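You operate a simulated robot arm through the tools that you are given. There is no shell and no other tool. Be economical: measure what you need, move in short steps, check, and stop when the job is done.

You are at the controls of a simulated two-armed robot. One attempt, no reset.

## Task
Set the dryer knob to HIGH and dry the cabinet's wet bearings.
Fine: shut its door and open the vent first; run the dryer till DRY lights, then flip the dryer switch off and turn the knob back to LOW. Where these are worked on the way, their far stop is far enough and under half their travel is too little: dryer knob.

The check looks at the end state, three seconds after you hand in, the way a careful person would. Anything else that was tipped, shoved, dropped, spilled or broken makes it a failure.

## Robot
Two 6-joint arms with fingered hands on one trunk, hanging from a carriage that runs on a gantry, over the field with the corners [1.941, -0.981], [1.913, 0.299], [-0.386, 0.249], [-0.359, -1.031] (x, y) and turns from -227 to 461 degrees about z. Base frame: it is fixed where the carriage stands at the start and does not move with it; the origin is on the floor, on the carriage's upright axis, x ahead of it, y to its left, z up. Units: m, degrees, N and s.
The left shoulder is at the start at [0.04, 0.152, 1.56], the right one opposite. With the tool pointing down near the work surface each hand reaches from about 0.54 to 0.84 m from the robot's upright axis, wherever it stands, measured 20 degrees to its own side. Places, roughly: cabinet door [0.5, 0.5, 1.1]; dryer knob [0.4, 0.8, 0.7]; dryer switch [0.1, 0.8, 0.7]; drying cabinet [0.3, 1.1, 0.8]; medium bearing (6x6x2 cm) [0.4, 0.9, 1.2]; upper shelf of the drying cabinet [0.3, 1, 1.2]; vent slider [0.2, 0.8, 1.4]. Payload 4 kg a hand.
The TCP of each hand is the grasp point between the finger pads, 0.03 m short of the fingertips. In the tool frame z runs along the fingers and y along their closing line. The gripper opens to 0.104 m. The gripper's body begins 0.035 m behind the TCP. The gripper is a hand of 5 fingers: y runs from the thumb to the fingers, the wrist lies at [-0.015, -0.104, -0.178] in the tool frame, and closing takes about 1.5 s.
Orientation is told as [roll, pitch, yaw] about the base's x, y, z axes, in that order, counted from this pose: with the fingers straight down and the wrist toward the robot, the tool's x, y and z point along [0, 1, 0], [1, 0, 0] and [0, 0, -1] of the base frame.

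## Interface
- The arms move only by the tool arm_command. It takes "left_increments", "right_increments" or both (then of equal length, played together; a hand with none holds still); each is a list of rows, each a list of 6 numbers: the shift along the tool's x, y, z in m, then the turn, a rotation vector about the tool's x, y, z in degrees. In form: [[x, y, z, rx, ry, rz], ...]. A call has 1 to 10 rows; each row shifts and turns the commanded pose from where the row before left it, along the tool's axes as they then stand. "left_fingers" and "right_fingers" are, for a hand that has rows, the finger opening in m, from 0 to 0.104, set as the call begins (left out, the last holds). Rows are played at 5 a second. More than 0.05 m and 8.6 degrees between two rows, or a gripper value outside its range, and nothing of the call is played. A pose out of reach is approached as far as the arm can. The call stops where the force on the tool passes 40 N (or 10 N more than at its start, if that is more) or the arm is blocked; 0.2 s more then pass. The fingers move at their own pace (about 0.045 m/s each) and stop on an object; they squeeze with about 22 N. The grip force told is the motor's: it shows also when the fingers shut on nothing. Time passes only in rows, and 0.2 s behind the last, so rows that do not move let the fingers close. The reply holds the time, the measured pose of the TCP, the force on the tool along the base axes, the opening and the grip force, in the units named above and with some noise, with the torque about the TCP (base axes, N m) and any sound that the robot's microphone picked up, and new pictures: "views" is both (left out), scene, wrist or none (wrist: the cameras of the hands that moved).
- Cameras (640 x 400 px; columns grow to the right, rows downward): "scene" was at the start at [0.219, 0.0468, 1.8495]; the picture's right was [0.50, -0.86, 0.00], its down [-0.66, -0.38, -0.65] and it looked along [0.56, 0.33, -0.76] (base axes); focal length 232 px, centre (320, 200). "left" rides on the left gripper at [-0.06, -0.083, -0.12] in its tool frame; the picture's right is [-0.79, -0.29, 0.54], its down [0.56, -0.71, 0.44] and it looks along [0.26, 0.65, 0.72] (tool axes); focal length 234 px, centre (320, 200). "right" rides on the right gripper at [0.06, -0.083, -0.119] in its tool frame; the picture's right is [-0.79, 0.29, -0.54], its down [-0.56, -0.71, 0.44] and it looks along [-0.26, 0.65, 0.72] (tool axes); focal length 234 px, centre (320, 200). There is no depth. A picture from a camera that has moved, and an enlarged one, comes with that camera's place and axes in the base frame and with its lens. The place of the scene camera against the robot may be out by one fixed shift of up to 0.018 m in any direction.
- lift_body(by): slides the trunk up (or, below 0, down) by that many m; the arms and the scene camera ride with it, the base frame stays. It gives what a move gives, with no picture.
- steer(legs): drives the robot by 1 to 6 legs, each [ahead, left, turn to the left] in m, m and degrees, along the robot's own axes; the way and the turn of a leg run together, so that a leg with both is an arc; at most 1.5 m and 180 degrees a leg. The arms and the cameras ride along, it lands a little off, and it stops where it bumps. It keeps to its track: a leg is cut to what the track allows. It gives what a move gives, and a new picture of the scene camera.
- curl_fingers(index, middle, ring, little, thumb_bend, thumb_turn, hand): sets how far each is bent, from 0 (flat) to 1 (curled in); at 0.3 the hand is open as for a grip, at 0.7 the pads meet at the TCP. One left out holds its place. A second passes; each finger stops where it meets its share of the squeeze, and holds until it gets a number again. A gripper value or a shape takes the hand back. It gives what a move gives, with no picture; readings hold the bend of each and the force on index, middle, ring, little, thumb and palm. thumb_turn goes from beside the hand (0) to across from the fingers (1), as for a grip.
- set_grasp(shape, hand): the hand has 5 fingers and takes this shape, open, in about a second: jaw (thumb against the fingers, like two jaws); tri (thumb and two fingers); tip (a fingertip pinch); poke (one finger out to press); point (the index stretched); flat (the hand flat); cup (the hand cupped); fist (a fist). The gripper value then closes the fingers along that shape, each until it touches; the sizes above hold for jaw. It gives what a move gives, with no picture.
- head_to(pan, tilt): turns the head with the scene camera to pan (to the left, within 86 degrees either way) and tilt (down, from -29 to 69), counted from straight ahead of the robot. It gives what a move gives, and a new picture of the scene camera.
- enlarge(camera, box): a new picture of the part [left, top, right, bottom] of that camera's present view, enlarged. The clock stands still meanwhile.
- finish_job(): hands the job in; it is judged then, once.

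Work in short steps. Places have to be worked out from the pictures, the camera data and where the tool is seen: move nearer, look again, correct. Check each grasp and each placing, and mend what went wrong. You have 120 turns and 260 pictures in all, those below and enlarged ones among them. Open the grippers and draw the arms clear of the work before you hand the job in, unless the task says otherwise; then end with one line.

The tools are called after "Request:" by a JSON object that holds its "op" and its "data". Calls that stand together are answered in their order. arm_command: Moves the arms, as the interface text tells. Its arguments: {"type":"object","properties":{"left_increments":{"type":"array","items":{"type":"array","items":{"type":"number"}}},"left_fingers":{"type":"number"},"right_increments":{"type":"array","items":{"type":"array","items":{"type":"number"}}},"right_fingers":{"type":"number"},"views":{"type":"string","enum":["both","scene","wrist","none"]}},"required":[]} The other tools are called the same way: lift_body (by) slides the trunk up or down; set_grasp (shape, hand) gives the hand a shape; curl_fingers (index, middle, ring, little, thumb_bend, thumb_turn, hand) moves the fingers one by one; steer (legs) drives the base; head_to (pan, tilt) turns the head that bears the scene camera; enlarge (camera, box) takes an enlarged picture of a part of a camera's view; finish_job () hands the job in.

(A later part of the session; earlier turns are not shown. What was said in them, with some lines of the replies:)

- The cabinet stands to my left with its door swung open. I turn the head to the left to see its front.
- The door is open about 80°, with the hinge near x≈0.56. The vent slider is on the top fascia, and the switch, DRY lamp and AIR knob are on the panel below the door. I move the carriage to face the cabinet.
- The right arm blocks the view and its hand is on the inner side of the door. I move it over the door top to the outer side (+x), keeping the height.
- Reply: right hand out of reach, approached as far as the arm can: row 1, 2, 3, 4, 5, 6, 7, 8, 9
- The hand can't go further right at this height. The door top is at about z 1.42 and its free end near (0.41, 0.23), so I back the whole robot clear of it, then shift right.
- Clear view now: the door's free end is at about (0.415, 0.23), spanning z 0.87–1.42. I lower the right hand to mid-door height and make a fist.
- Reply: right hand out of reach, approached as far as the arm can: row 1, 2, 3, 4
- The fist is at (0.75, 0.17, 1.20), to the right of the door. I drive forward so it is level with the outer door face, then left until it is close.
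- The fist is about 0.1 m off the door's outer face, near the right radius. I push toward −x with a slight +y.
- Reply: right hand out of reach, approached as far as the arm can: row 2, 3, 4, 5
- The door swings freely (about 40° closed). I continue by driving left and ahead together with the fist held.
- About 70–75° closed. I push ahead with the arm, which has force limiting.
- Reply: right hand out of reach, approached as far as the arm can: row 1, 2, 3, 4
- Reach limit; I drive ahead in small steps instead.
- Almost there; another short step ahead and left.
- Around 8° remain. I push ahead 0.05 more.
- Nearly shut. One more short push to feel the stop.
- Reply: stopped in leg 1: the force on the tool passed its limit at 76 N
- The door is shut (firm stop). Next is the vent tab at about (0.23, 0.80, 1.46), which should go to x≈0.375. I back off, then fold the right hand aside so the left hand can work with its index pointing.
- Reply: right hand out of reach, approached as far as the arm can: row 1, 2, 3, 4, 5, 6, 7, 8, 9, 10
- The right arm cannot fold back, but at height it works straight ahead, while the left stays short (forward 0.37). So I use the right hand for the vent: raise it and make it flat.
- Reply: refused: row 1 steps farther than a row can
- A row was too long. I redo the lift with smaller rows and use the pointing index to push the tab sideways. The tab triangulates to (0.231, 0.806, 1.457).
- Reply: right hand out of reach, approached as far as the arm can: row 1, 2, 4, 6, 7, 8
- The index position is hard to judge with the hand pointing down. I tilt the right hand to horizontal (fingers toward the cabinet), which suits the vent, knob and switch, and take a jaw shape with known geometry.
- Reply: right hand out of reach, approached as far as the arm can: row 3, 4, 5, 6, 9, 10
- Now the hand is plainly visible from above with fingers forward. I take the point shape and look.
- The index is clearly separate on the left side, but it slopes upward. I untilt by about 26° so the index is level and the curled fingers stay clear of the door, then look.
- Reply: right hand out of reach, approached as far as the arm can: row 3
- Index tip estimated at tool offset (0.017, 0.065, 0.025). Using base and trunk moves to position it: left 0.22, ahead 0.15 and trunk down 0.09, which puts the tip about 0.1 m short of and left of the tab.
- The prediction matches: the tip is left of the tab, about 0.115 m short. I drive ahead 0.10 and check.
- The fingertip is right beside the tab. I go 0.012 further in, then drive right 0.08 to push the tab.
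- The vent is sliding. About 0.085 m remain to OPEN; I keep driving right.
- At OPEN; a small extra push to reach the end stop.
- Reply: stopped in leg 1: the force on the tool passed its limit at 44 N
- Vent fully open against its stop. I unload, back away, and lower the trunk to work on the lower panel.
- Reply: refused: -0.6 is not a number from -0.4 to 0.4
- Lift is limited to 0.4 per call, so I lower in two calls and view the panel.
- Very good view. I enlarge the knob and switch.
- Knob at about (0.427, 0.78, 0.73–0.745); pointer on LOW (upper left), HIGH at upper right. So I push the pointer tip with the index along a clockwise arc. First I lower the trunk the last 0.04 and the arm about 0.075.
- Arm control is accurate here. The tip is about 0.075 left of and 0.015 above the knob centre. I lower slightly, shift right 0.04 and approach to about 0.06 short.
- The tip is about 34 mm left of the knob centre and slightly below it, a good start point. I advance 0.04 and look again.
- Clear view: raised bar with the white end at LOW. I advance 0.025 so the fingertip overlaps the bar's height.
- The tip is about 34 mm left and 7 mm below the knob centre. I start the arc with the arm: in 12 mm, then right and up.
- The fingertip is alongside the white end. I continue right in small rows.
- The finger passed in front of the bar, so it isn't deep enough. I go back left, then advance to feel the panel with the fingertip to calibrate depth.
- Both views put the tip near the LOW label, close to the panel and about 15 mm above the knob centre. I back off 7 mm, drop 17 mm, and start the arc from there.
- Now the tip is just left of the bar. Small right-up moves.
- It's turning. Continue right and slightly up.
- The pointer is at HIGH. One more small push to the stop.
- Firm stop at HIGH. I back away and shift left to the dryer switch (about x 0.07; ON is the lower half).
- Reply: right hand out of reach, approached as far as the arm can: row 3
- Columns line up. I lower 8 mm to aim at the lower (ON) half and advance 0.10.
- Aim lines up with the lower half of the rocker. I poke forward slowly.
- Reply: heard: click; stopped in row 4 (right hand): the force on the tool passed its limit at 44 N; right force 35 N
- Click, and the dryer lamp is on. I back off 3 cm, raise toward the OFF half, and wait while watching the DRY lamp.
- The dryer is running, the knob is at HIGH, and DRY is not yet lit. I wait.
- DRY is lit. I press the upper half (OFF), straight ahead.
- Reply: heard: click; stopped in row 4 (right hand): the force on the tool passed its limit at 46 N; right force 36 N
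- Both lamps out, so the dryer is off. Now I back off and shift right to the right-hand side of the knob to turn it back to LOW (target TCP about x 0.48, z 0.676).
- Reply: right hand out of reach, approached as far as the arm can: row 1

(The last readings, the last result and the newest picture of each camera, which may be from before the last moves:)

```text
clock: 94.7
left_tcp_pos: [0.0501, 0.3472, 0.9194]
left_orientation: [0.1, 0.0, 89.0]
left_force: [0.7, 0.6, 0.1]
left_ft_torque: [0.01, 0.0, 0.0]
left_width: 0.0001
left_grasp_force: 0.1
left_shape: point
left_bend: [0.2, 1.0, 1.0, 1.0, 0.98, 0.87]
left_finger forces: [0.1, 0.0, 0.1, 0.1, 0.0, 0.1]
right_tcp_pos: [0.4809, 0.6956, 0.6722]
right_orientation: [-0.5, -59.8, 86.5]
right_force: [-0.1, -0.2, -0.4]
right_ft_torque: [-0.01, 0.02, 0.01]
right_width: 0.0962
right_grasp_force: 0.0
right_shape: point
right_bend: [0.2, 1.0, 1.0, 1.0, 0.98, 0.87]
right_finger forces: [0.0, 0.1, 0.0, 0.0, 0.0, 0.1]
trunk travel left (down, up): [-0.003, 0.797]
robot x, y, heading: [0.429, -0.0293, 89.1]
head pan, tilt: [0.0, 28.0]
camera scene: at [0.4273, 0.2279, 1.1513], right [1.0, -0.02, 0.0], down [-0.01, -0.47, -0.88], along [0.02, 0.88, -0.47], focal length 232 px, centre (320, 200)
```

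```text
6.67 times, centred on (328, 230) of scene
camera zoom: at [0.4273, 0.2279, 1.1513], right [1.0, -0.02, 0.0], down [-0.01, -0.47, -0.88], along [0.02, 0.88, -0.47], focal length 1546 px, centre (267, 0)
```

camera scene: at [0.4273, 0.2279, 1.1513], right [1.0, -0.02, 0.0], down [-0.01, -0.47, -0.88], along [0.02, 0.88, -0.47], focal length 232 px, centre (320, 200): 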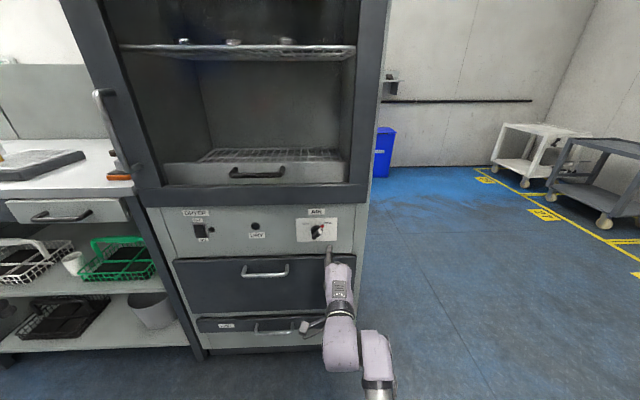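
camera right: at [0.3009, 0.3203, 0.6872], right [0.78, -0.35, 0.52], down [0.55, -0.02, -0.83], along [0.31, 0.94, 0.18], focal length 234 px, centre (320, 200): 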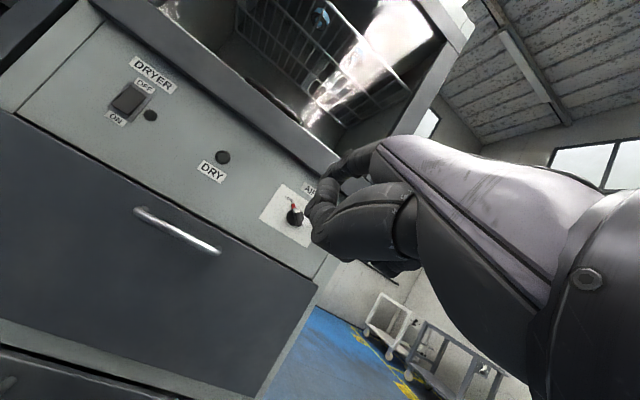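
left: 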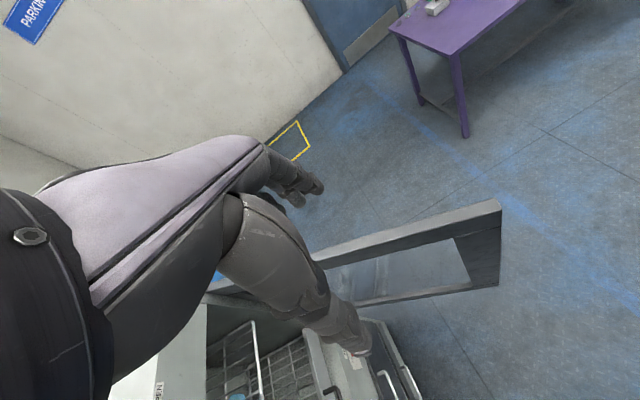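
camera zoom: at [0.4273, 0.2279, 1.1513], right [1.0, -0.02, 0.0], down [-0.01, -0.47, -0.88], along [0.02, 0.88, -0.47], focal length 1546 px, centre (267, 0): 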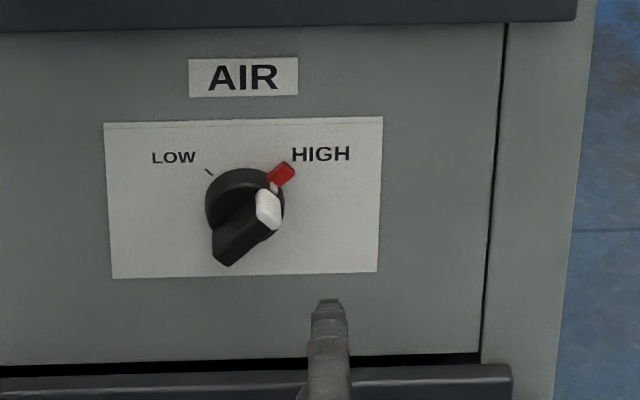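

The bearings no longer look blue, and the tip is lined up right of the knob. I advance 0.06 to the working depth.

Request:
{"op": "steer", "data": {"legs": [[0.06, 0, 0]]}}

Request:
{"op": "enlarge", "data": {"camera": "scene", "box": [270, 200, 366, 260]}}

```text
clock: 95.7
left_tcp_pos: [0.0515, 0.4043, 0.921]
left_orientation: [0.1, 0.0, 89.0]
left_force: [0.2, 0.7, -0.4]
left_ft_torque: [0.0, 0.01, -0.01]
left_width: 0.0002
left_grasp_force: 0.0
left_shape: point
left_bend: [0.2, 1.0, 1.0, 1.0, 0.98, 0.87]
left_finger forces: [0.0, 0.0, 0.0, 0.0, 0.1, 0.1]
right_tcp_pos: [0.4838, 0.753, 0.6707]
right_orientation: [-0.7, -59.8, 86.6]
right_force: [-0.5, -0.6, -0.1]
right_ft_torque: [0.01, 0.02, 0.01]
right_width: 0.096
right_grasp_force: 0.1
right_shape: point
right_bend: [0.2, 1.0, 1.0, 1.0, 0.98, 0.87]
right_finger forces: [0.0, 0.1, 0.0, 0.1, 0.0, 0.0]
trunk travel left (down, up): [-0.003, 0.797]
robot x, y, heading: [0.4361, 0.0279, 89.0]
head pan, tilt: [0.0, 28.0]
camera scene: at [0.4286, 0.2854, 1.1509], right [1.0, -0.02, 0.0], down [-0.01, -0.47, -0.88], along [0.02, 0.88, -0.47], focal length 232 px, centre (320, 200)
```

scene: 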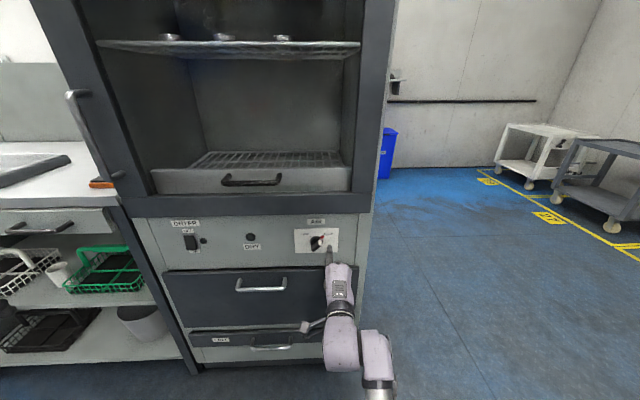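

```text
6.67 times, centred on (318, 230) of scene
camera zoom: at [0.4286, 0.2854, 1.1509], right [1.0, -0.02, 0.0], down [-0.01, -0.47, -0.88], along [0.02, 0.88, -0.47], focal length 1546 px, centre (333, 0)
```

zoom: 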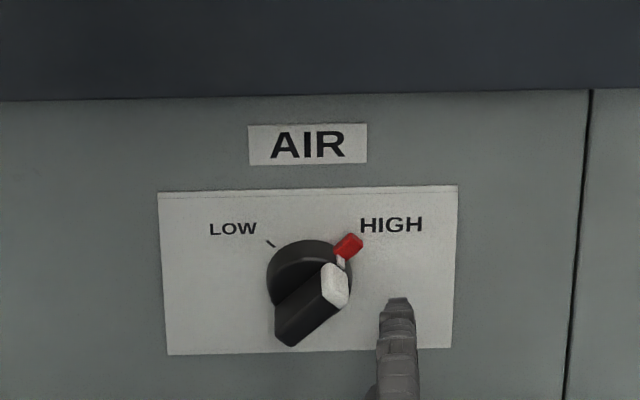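

The tip is right of the bar, at the proper depth. I sweep left and up for the counter-clockwise turn.

Request:
{"op": "arm_command", "data": {"right_increments": [[0.009, 0.0043, -0.0026, 0, 0, 0], [0.007, 0.0043, -0.0026, 0, 0, 0], [0.006, 0.0034, -0.0021, 0, 0, 0], [0, 0, 0, 0, 0, 0]], "views": "none"}}

Request:
{"op": "enlarge", "data": {"camera": "scene", "box": [270, 200, 366, 260]}}

```text
clock: 96.7
left_tcp_pos: [0.0524, 0.4041, 0.9188]
left_orientation: [0.1, 0.0, 89.1]
left_force: [0.1, 0.6, -0.6]
left_ft_torque: [0.0, 0.0, 0.0]
left_width: 0.0003
left_grasp_force: 0.1
left_shape: point
left_bend: [0.2, 1.0, 1.0, 1.0, 0.98, 0.87]
left_finger forces: [0.0, 0.1, 0.0, 0.0, 0.0, 0.0]
right_tcp_pos: [0.4817, 0.7589, 0.6804]
right_orientation: [-4.6, -60.0, 88.8]
right_force: [0.2, 0.0, -1.1]
right_ft_torque: [-0.01, 0.02, 0.02]
right_width: 0.0961
right_grasp_force: 0.0
right_shape: point
right_bend: [0.2, 1.0, 1.0, 1.0, 0.98, 0.87]
right_finger forces: [0.0, 0.0, 0.1, 0.0, 0.0, 0.1]
trunk travel left (down, up): [-0.003, 0.797]
robot x, y, heading: [0.4333, 0.0235, 88.6]
head pan, tilt: [0.0, 28.0]
```

```text
6.67 times, centred on (318, 230) of scene
camera zoom: at [0.4288, 0.286, 1.1511], right [1.0, -0.02, 0.0], down [-0.01, -0.47, -0.88], along [0.02, 0.88, -0.47], focal length 1546 px, centre (333, 0)
```

zoom: 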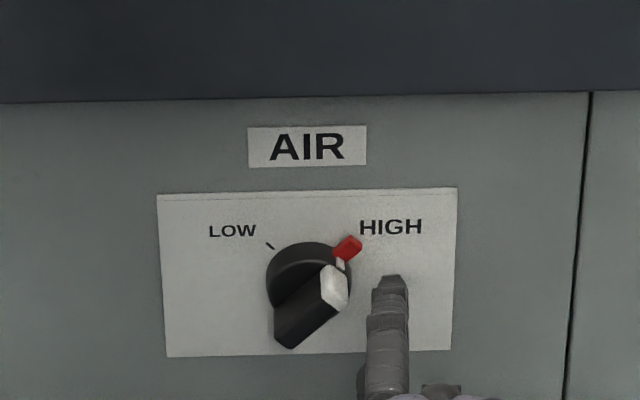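

The arm is near a joint limit for sideways motion, so I use the base for the leftward push instead.

Request:
{"op": "steer", "data": {"legs": [[0, 0.02, 0]]}}

Request:
{"op": "enlarge", "data": {"camera": "scene", "box": [270, 200, 366, 260]}}

```text
clock: 97.5
left_tcp_pos: [0.0362, 0.4056, 0.9196]
left_orientation: [0.0, 0.0, 89.0]
left_force: [1.3, -0.1, 0.2]
left_ft_torque: [0.01, 0.01, 0.02]
left_width: 0.0
left_grasp_force: 0.0
left_shape: point
left_bend: [0.2, 1.0, 1.0, 1.0, 0.98, 0.87]
left_finger forces: [0.0, 0.0, 0.0, 0.0, 0.0, 0.1]
right_tcp_pos: [0.464, 0.761, 0.6828]
right_orientation: [-4.4, -60.3, 88.8]
right_force: [4.3, -2.4, 5.3]
right_ft_torque: [0.37, 0.33, -0.13]
right_width: 0.0003
right_grasp_force: 0.1
right_shape: point
right_bend: [0.17, 1.0, 1.0, 1.0, 0.98, 0.87]
right_finger forces: [7.5, 0.1, 0.0, 0.1, 0.0, 0.0]
trunk travel left (down, up): [-0.003, 0.797]
robot x, y, heading: [0.4139, 0.0272, 89.1]
head pan, tilt: [0.0, 28.0]
camera scene: at [0.4117, 0.2872, 1.1513], right [1.0, -0.02, 0.0], down [-0.01, -0.47, -0.88], along [0.02, 0.88, -0.47], focal length 232 px, centre (320, 200)
```

scene: 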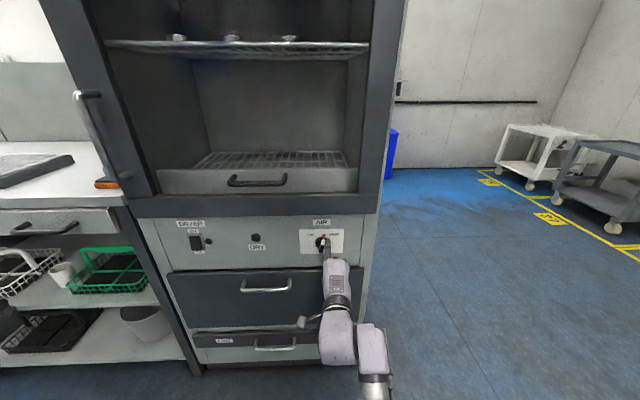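

```text
6.67 times, centred on (318, 230) of scene
camera zoom: at [0.4117, 0.2872, 1.1513], right [1.0, -0.02, 0.0], down [-0.01, -0.47, -0.88], along [0.02, 0.88, -0.47], focal length 1546 px, centre (333, 0)
```

zoom: 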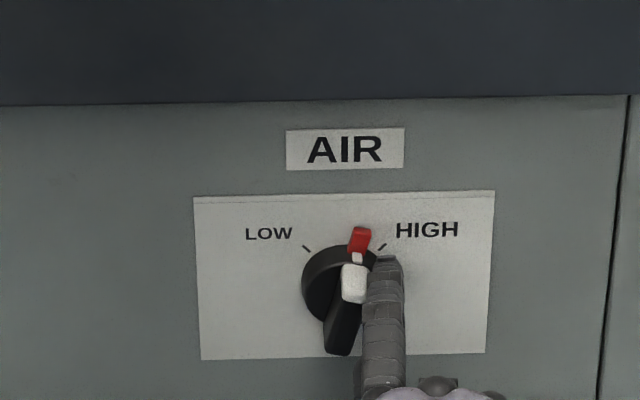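

The knob is turning back (about +15°). I raise the trunk 7 mm and keep pushing left.

Request:
{"op": "lift_body", "data": {"by": 0.008}}

Request:
{"op": "steer", "data": {"legs": [[0, 0.018, 0]]}}

Request:
{"op": "enlarge", "data": {"camera": "scene", "box": [270, 200, 366, 260]}}

```text
clock: 98.0
left_tcp_pos: [0.0313, 0.4052, 0.9284]
left_orientation: [0.2, 0.0, 89.0]
left_force: [0.1, -0.6, -0.1]
left_ft_torque: [-0.03, -0.03, -0.01]
left_width: 0.0
left_grasp_force: 0.1
left_shape: point
left_bend: [0.2, 1.0, 1.0, 1.0, 0.98, 0.87]
left_finger forces: [0.0, 0.1, 0.0, 0.0, 0.1, 0.0]
right_tcp_pos: [0.4636, 0.7613, 0.6918]
right_orientation: [-4.8, -60.4, 88.9]
right_force: [0.0, 0.6, 0.8]
right_ft_torque: [0.0, 0.01, 0.0]
right_width: 0.0
right_grasp_force: 0.1
right_shape: point
right_bend: [0.2, 1.0, 1.0, 1.0, 0.98, 0.87]
right_finger forces: [0.3, 0.0, 0.0, 0.0, 0.1, 0.0]
trunk travel left (down, up): [-0.011, 0.789]
robot x, y, heading: [0.4111, 0.0258, 89.1]
head pan, tilt: [0.0, 28.0]
```

```text
clock: 98.8
left_tcp_pos: [0.017, 0.4061, 0.9262]
left_orientation: [0.0, 0.0, 89.0]
left_force: [0.4, -0.3, -0.1]
left_ft_torque: [0.01, 0.04, 0.03]
left_width: 0.0
left_grasp_force: 0.0
left_shape: point
left_bend: [0.2, 1.0, 1.0, 1.0, 0.98, 0.87]
left_finger forces: [0.1, 0.0, 0.1, 0.0, 0.0, 0.0]
right_tcp_pos: [0.4482, 0.7618, 0.6916]
right_orientation: [-5.0, -60.4, 89.1]
right_force: [0.9, 0.0, 5.1]
right_ft_torque: [0.3, 0.06, 0.04]
right_width: 0.0
right_grasp_force: 0.2
right_shape: point
right_bend: [0.17, 1.0, 1.0, 1.0, 0.98, 0.87]
right_finger forces: [4.9, 0.1, 0.0, 0.0, 0.0, 0.0]
trunk travel left (down, up): [-0.011, 0.789]
robot x, y, heading: [0.3968, 0.0275, 88.8]
head pan, tilt: [0.0, 28.0]
camera scene: at [0.3936, 0.2876, 1.1593], right [1.0, -0.02, 0.0], down [-0.01, -0.47, -0.88], along [0.02, 0.88, -0.47], focal length 232 px, centre (320, 200)
```

scene: 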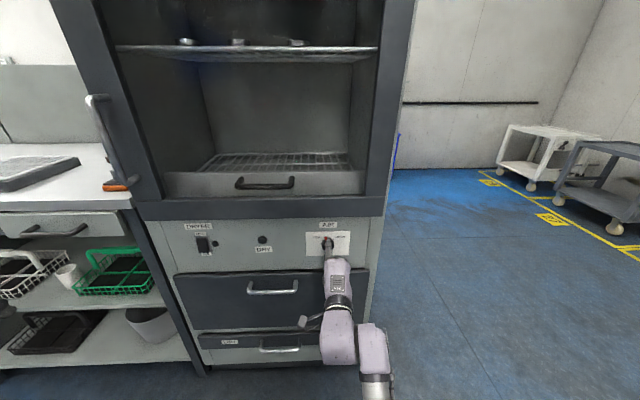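

```text
6.67 times, centred on (318, 230) of scene
camera zoom: at [0.3936, 0.2876, 1.1593], right [1.0, -0.02, 0.0], down [-0.01, -0.47, -0.88], along [0.02, 0.88, -0.47], focal length 1546 px, centre (333, 0)
```

zoom: 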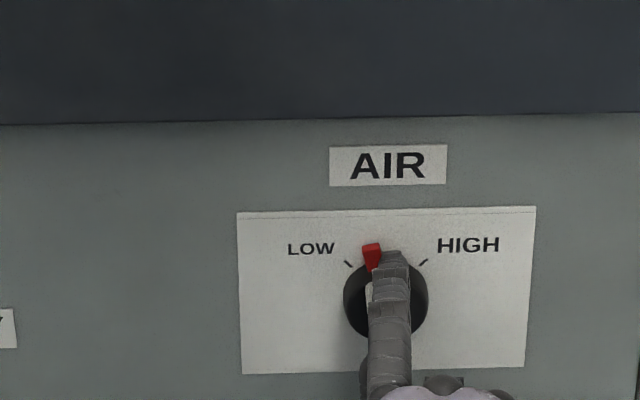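

Now at about −20°. A bit higher and further left.

Request:
{"op": "lift_body", "data": {"by": 0.005}}

Request:
{"op": "steer", "data": {"legs": [[0, 0.015, 0]]}}

Request:
{"op": "enlarge", "data": {"camera": "scene", "box": [280, 200, 376, 260]}}

```text
clock: 99.3
left_tcp_pos: [0.0149, 0.4062, 0.9328]
left_orientation: [0.1, 0.0, 89.0]
left_force: [1.3, -0.1, 0.3]
left_ft_torque: [0.0, -0.01, 0.03]
left_width: 0.0
left_grasp_force: 0.0
left_shape: point
left_bend: [0.2, 1.0, 1.0, 1.0, 0.98, 0.87]
left_finger forces: [0.0, 0.1, 0.0, 0.0, 0.1, 0.1]
right_tcp_pos: [0.4468, 0.7631, 0.6964]
right_orientation: [-5.0, -60.6, 89.0]
right_force: [-0.5, -0.1, 1.8]
right_ft_torque: [0.07, 0.04, 0.02]
right_width: 0.0001
right_grasp_force: 0.0
right_shape: point
right_bend: [0.19, 1.0, 1.0, 1.0, 0.98, 0.87]
right_finger forces: [1.6, 0.1, 0.0, 0.0, 0.1, 0.1]
trunk travel left (down, up): [-0.016, 0.784]
robot x, y, heading: [0.3961, 0.0304, 89.0]
head pan, tilt: [0.0, 28.0]
```

```text
clock: 100.1
left_tcp_pos: [0.0031, 0.4058, 0.9318]
left_orientation: [0.0, 0.0, 88.9]
left_force: [0.1, 0.1, -0.2]
left_ft_torque: [-0.02, 0.02, 0.01]
left_width: 0.0
left_grasp_force: 0.0
left_shape: point
left_bend: [0.2, 1.0, 1.0, 1.0, 0.98, 0.87]
left_finger forces: [0.1, 0.1, 0.0, 0.1, 0.0, 0.1]
right_tcp_pos: [0.435, 0.7625, 0.6974]
right_orientation: [-5.1, -60.5, 89.1]
right_force: [0.4, 0.3, 0.4]
right_ft_torque: [0.04, 0.0, 0.03]
right_width: 0.0002
right_grasp_force: 0.1
right_shape: point
right_bend: [0.19, 1.0, 1.0, 1.0, 0.98, 0.87]
right_finger forces: [0.6, 0.0, 0.1, 0.0, 0.0, 0.1]
trunk travel left (down, up): [-0.016, 0.784]
robot x, y, heading: [0.3779, 0.0267, 88.9]
head pan, tilt: [0.0, 28.0]
camera scene: at [0.379, 0.2878, 1.1643], right [1.0, -0.02, 0.0], down [-0.01, -0.47, -0.88], along [0.02, 0.88, -0.47], focal length 232 px, centre (320, 200)
```

scene: 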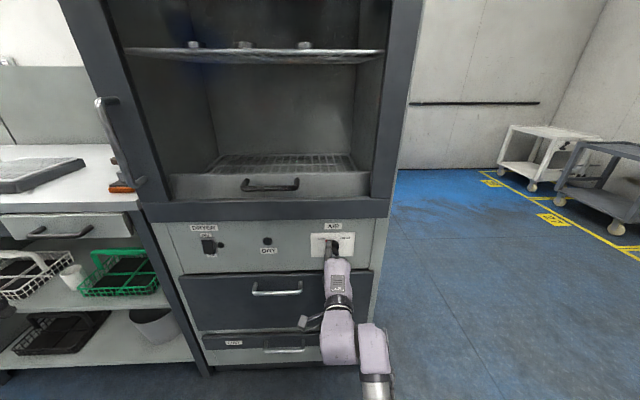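

```text
6.67 times, centred on (328, 230) of scene
camera zoom: at [0.379, 0.2878, 1.1643], right [1.0, -0.02, 0.0], down [-0.01, -0.47, -0.88], along [0.02, 0.88, -0.47], focal length 1546 px, centre (267, 0)
```

zoom: 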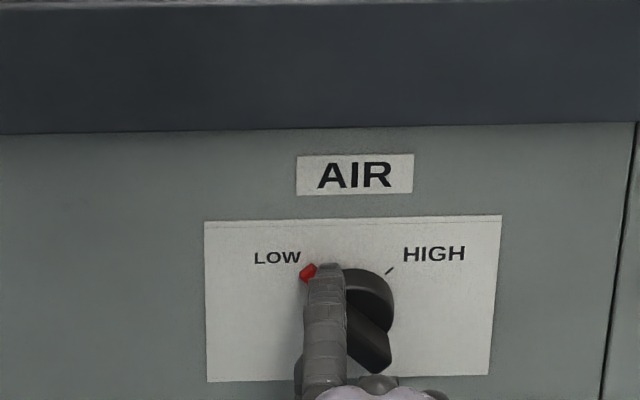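

The pointer is about at LOW. A small push to confirm the stop.

Request:
{"op": "steer", "data": {"legs": [[0, 0.009, 0]]}}

Request:
{"op": "enlarge", "data": {"camera": "scene", "box": [280, 200, 376, 260]}}

```text
clock: 100.8
left_tcp_pos: [-0.0077, 0.4063, 0.9315]
left_orientation: [0.1, 0.0, 89.0]
left_force: [0.1, -0.2, -0.4]
left_ft_torque: [-0.01, 0.0, -0.04]
left_width: 0.0001
left_grasp_force: 0.1
left_shape: point
left_bend: [0.2, 1.0, 1.0, 1.0, 0.98, 0.87]
left_finger forces: [0.0, 0.1, 0.0, 0.1, 0.1, 0.1]
right_tcp_pos: [0.4245, 0.763, 0.6957]
right_orientation: [-5.1, -60.4, 89.1]
right_force: [0.3, -0.1, -0.5]
right_ft_torque: [0.03, 0.01, 0.0]
right_width: 0.0001
right_grasp_force: 0.1
right_shape: point
right_bend: [0.2, 1.0, 1.0, 1.0, 0.98, 0.87]
right_finger forces: [0.0, 0.1, 0.1, 0.0, 0.0, 0.0]
trunk travel left (down, up): [-0.016, 0.784]
robot x, y, heading: [0.3693, 0.0295, 89.2]
head pan, tilt: [0.0, 28.0]
camera scene: at [0.3691, 0.2879, 1.1642], right [1.0, -0.02, 0.0], down [-0.01, -0.47, -0.88], along [0.02, 0.88, -0.47], focal length 232 px, centre (320, 200)
```

scene: 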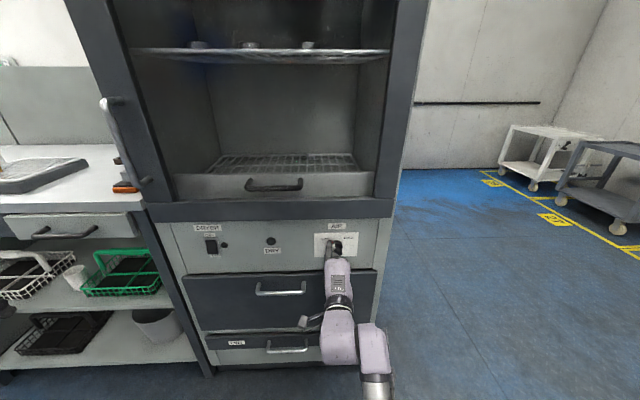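

```text
6.67 times, centred on (328, 230) of scene
camera zoom: at [0.3691, 0.2879, 1.1642], right [1.0, -0.02, 0.0], down [-0.01, -0.47, -0.88], along [0.02, 0.88, -0.47], focal length 1546 px, centre (267, 0)
```

zoom: 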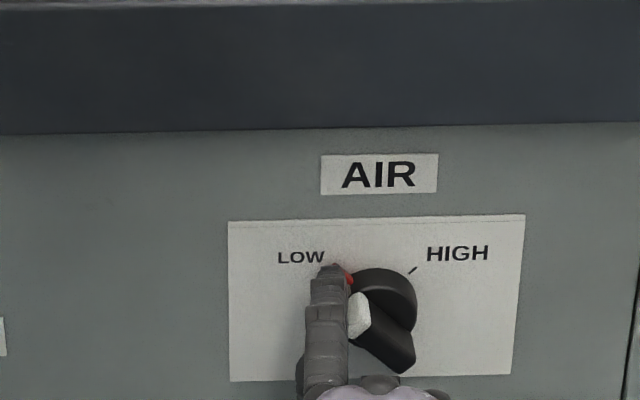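

The finger has slipped past the end with the knob at LOW. I retract straight back and inspect.

Request:
{"op": "steer", "data": {"legs": [[-0.25, 0.01, 0]]}}

Request:
{"op": "enlarge", "data": {"camera": "scene", "box": [220, 170, 380, 270]}}

Request:
{"op": "enlarge", "data": {"camera": "right", "box": [200, 150, 360, 250]}}

```text
clock: 102.7
left_tcp_pos: [-0.0231, 0.1621, 0.9325]
left_orientation: [0.2, -0.1, 88.7]
left_force: [-1.0, -0.1, 0.3]
left_ft_torque: [-0.02, -0.04, 0.0]
left_width: 0.0001
left_grasp_force: 0.0
left_shape: point
left_bend: [0.2, 1.0, 1.0, 1.0, 0.98, 0.87]
left_finger forces: [0.0, 0.0, 0.0, 0.0, 0.0, 0.0]
right_tcp_pos: [0.4103, 0.5178, 0.6957]
right_orientation: [-5.1, -60.4, 88.8]
right_force: [-0.1, -0.6, -0.6]
right_ft_torque: [-0.02, 0.01, -0.01]
right_width: 0.0001
right_grasp_force: 0.2
right_shape: point
right_bend: [0.2, 1.0, 1.0, 1.0, 0.98, 0.87]
right_finger forces: [0.1, 0.1, 0.0, 0.0, 0.0, 0.0]
trunk travel left (down, up): [-0.016, 0.784]
robot x, y, heading: [0.3594, -0.2189, 88.7]
head pan, tilt: [0.0, 28.0]
camera scene: at [0.3536, 0.0421, 1.1644], right [1.0, -0.02, 0.0], down [-0.01, -0.47, -0.88], along [0.02, 0.88, -0.47], focal length 232 px, centre (320, 200)
```

scene: 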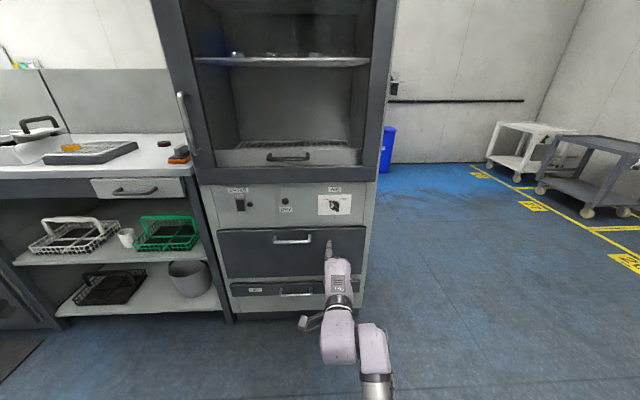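

```text
4.00 times, centred on (300, 220) of scene
camera zoom: at [0.3536, 0.0421, 1.1644], right [1.0, -0.02, 0.0], down [-0.01, -0.47, -0.88], along [0.02, 0.88, -0.47], focal length 928 px, centre (400, 120)
```

zoom: 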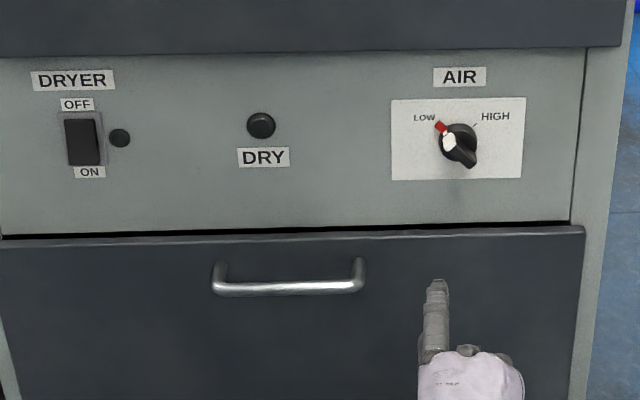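

```text
4.00 times, centred on (280, 200) of right
camera zoom: at [0.3387, 0.3791, 0.6799], right [0.73, -0.4, 0.55], down [0.59, -0.02, -0.8], along [0.34, 0.91, 0.22], focal length 937 px, centre (480, 200)
```

zoom: 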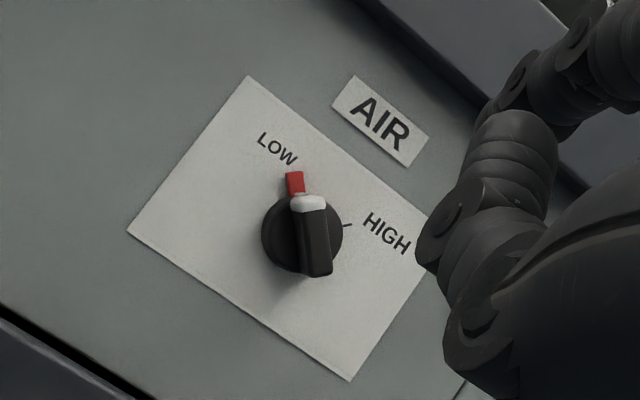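

The knob matches its initial LOW position, and the switch is OFF with lamps out. I draw back, open the hands, raise the trunk and check the door, vent and bearings.

Request:
{"op": "steer", "data": {"legs": [[-0.25, 0, 0]]}}

Request:
{"op": "lift_body", "data": {"by": 0.4}}

Request:
{"op": "set_grasp", "data": {"hand": "right", "shape": "jaw"}}

Request:
{"op": "set_grasp", "data": {"hand": "left", "shape": "jaw"}}

Request:
{"op": "head_to", "data": {"pan": 0, "tilt": 28}}

Request:
{"op": "enlarge", "data": {"camera": "scene", "box": [200, 90, 440, 240]}}

```text
clock: 104.5
left_tcp_pos: [-0.0277, -0.0879, 0.9333]
left_orientation: [0.1, -0.1, 88.5]
left_force: [0.2, 0.6, -0.5]
left_ft_torque: [0.04, 0.03, -0.01]
left_width: 0.0001
left_grasp_force: 0.0
left_shape: point
left_bend: [0.2, 1.0, 1.0, 1.0, 0.98, 0.87]
left_finger forces: [0.1, 0.0, 0.0, 0.1, 0.1, 0.0]
right_tcp_pos: [0.4081, 0.2662, 0.6961]
right_orientation: [-5.2, -60.4, 88.6]
right_force: [-0.8, 0.0, -0.1]
right_ft_torque: [0.0, -0.01, 0.0]
right_width: 0.0
right_grasp_force: 0.0
right_shape: point
right_bend: [0.2, 1.0, 1.0, 1.0, 0.98, 0.87]
right_finger forces: [0.0, 0.0, 0.0, 0.1, 0.0, 0.1]
trunk travel left (down, up): [-0.016, 0.784]
robot x, y, heading: [0.3493, -0.4699, 88.5]
head pan, tilt: [0.0, 28.0]
camera scene: at [0.3484, -0.2085, 1.1644], right [1.0, -0.03, 0.0], down [-0.01, -0.47, -0.88], along [0.02, 0.88, -0.47], focal length 232 px, centre (320, 200)
```

scene: 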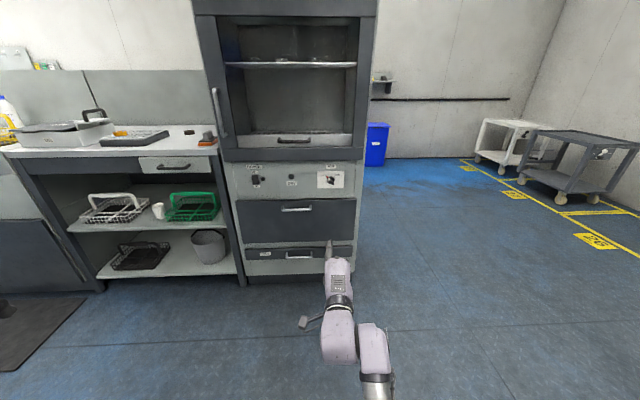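

```text
clock: 108.3
left_tcp_pos: [-0.0276, -0.0876, 1.3318]
left_orientation: [0.1, 0.0, 88.6]
left_force: [0.1, -0.4, 0.2]
left_ft_torque: [0.01, 0.02, 0.06]
left_width: 0.0
left_grasp_force: 0.1
left_shape: point
left_bend: [0.2, 1.0, 1.0, 1.0, 0.98, 0.87]
left_finger forces: [0.0, 0.1, 0.0, 0.0, 0.0, 0.0]
right_tcp_pos: [0.408, 0.2659, 1.0967]
right_orientation: [-5.1, -60.5, 88.7]
right_force: [0.1, -0.3, -0.1]
right_ft_torque: [-0.01, -0.03, -0.02]
right_width: 0.0
right_grasp_force: 0.0
right_shape: point
right_bend: [0.2, 1.0, 1.0, 1.0, 0.98, 0.87]
right_finger forces: [0.0, 0.1, 0.1, 0.0, 0.0, 0.0]
trunk travel left (down, up): [-0.416, 0.384]
robot x, y, heading: [0.3496, -0.4679, 88.6]
head pan, tilt: [0.0, 28.0]
```

```text
clock: 109.2
left_tcp_pos: [-0.0278, -0.088, 1.3318]
left_orientation: [0.1, 0.0, 88.5]
left_force: [1.0, -0.5, 0.4]
left_ft_torque: [0.0, 0.02, -0.03]
left_width: 0.0
left_grasp_force: 0.0
left_shape: point
left_bend: [0.2, 1.0, 1.0, 1.0, 0.98, 0.87]
left_finger forces: [0.0, 0.0, 0.0, 0.1, 0.0, 0.0]
right_tcp_pos: [0.4079, 0.2659, 1.0966]
right_orientation: [-5.1, -60.5, 88.6]
right_force: [0.1, 0.4, 0.4]
right_ft_torque: [-0.02, 0.03, 0.01]
right_width: 0.1038
right_grasp_force: 0.1
right_shape: jaw
right_bend: [0.3, 0.3, 0.3, 0.3, 0.3, 0.97]
right_finger forces: [0.0, 0.1, 0.0, 0.0, 0.1, 0.0]
trunk travel left (down, up): [-0.416, 0.384]
robot x, y, heading: [0.351, -0.4682, 88.5]
head pan, tilt: [0.0, 28.0]
```

```text
clock: 110.1
left_tcp_pos: [-0.0273, -0.0874, 1.3331]
left_orientation: [0.2, 0.0, 88.6]
left_force: [0.1, 0.3, 0.2]
left_ft_torque: [-0.01, 0.03, 0.01]
left_width: 0.1038
left_grasp_force: 0.1
left_shape: jaw
left_bend: [0.3, 0.3, 0.3, 0.3, 0.3, 0.97]
left_finger forces: [0.1, 0.1, 0.1, 0.0, 0.1, 0.0]
right_tcp_pos: [0.4067, 0.2663, 1.0969]
right_orientation: [-5.1, -60.4, 88.5]
right_force: [0.4, -0.5, 0.1]
right_ft_torque: [0.02, -0.03, -0.02]
right_width: 0.1036
right_grasp_force: 0.0
right_shape: jaw
right_bend: [0.3, 0.3, 0.3, 0.3, 0.3, 0.97]
right_finger forces: [0.1, 0.0, 0.0, 0.0, 0.0, 0.0]
trunk travel left (down, up): [-0.416, 0.384]
robot x, y, heading: [0.3492, -0.4718, 88.4]
head pan, tilt: [0.0, 28.0]
```

```text
clock: 110.7
left_tcp_pos: [-0.0284, -0.0883, 1.3319]
left_orientation: [0.1, 0.0, 88.5]
left_force: [-1.1, -0.4, 0.5]
left_ft_torque: [0.03, 0.03, 0.01]
left_width: 0.1035
left_grasp_force: 0.0
left_shape: jaw
left_bend: [0.3, 0.3, 0.3, 0.3, 0.3, 0.97]
left_finger forces: [0.1, 0.0, 0.0, 0.0, 0.0, 0.0]
right_tcp_pos: [0.4073, 0.266, 1.0958]
right_orientation: [-5.2, -60.5, 88.6]
right_force: [-0.1, -0.1, 0.0]
right_ft_torque: [0.02, 0.04, 0.03]
right_width: 0.1035
right_grasp_force: 0.0
right_shape: jaw
right_bend: [0.3, 0.3, 0.3, 0.3, 0.3, 0.97]
right_finger forces: [0.0, 0.0, 0.0, 0.1, 0.0, 0.0]
trunk travel left (down, up): [-0.416, 0.384]
robot x, y, heading: [0.3499, -0.4691, 88.6]
head pan, tilt: [0.0, 28.0]
camera scene: at [0.3483, -0.2091, 1.5643], right [1.0, -0.03, 0.0], down [-0.01, -0.47, -0.88], along [0.02, 0.88, -0.47], focal length 232 px, centre (320, 200)
```

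scene: 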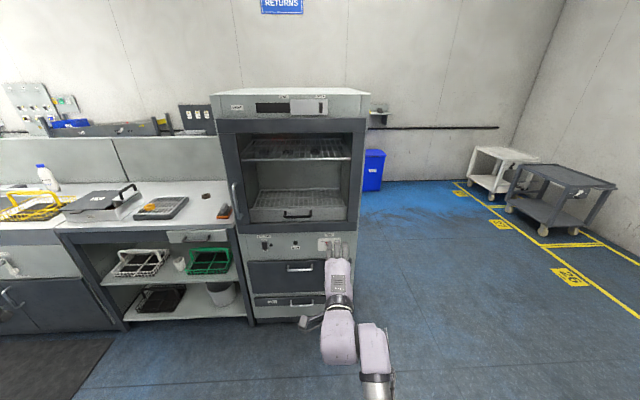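

```text
2.67 times, centred on (320, 165) of scene
camera zoom: at [0.3483, -0.2091, 1.5643], right [1.0, -0.03, 0.0], down [-0.01, -0.47, -0.88], along [0.02, 0.88, -0.47], focal length 618 px, centre (320, 293)
```

zoom: 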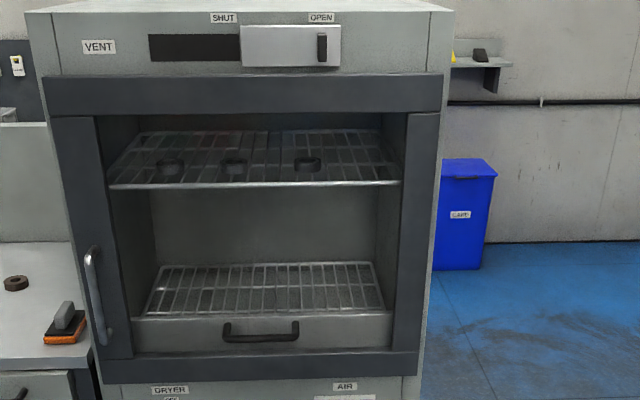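

The door is shut, the vent is open, the bearings look dry, the switch is off and the knob is on LOW. The arms are clear and the hands open, so I hand in.

Request:
{"op": "finish_job", "data": {}}

```text
The job is handed in.
```

The bearings look dry: I shut the door, opened the vent, ran the dryer on HIGH until DRY lit, then switched it off and turned the knob back to LOW, with nothing else disturbed that I could see.
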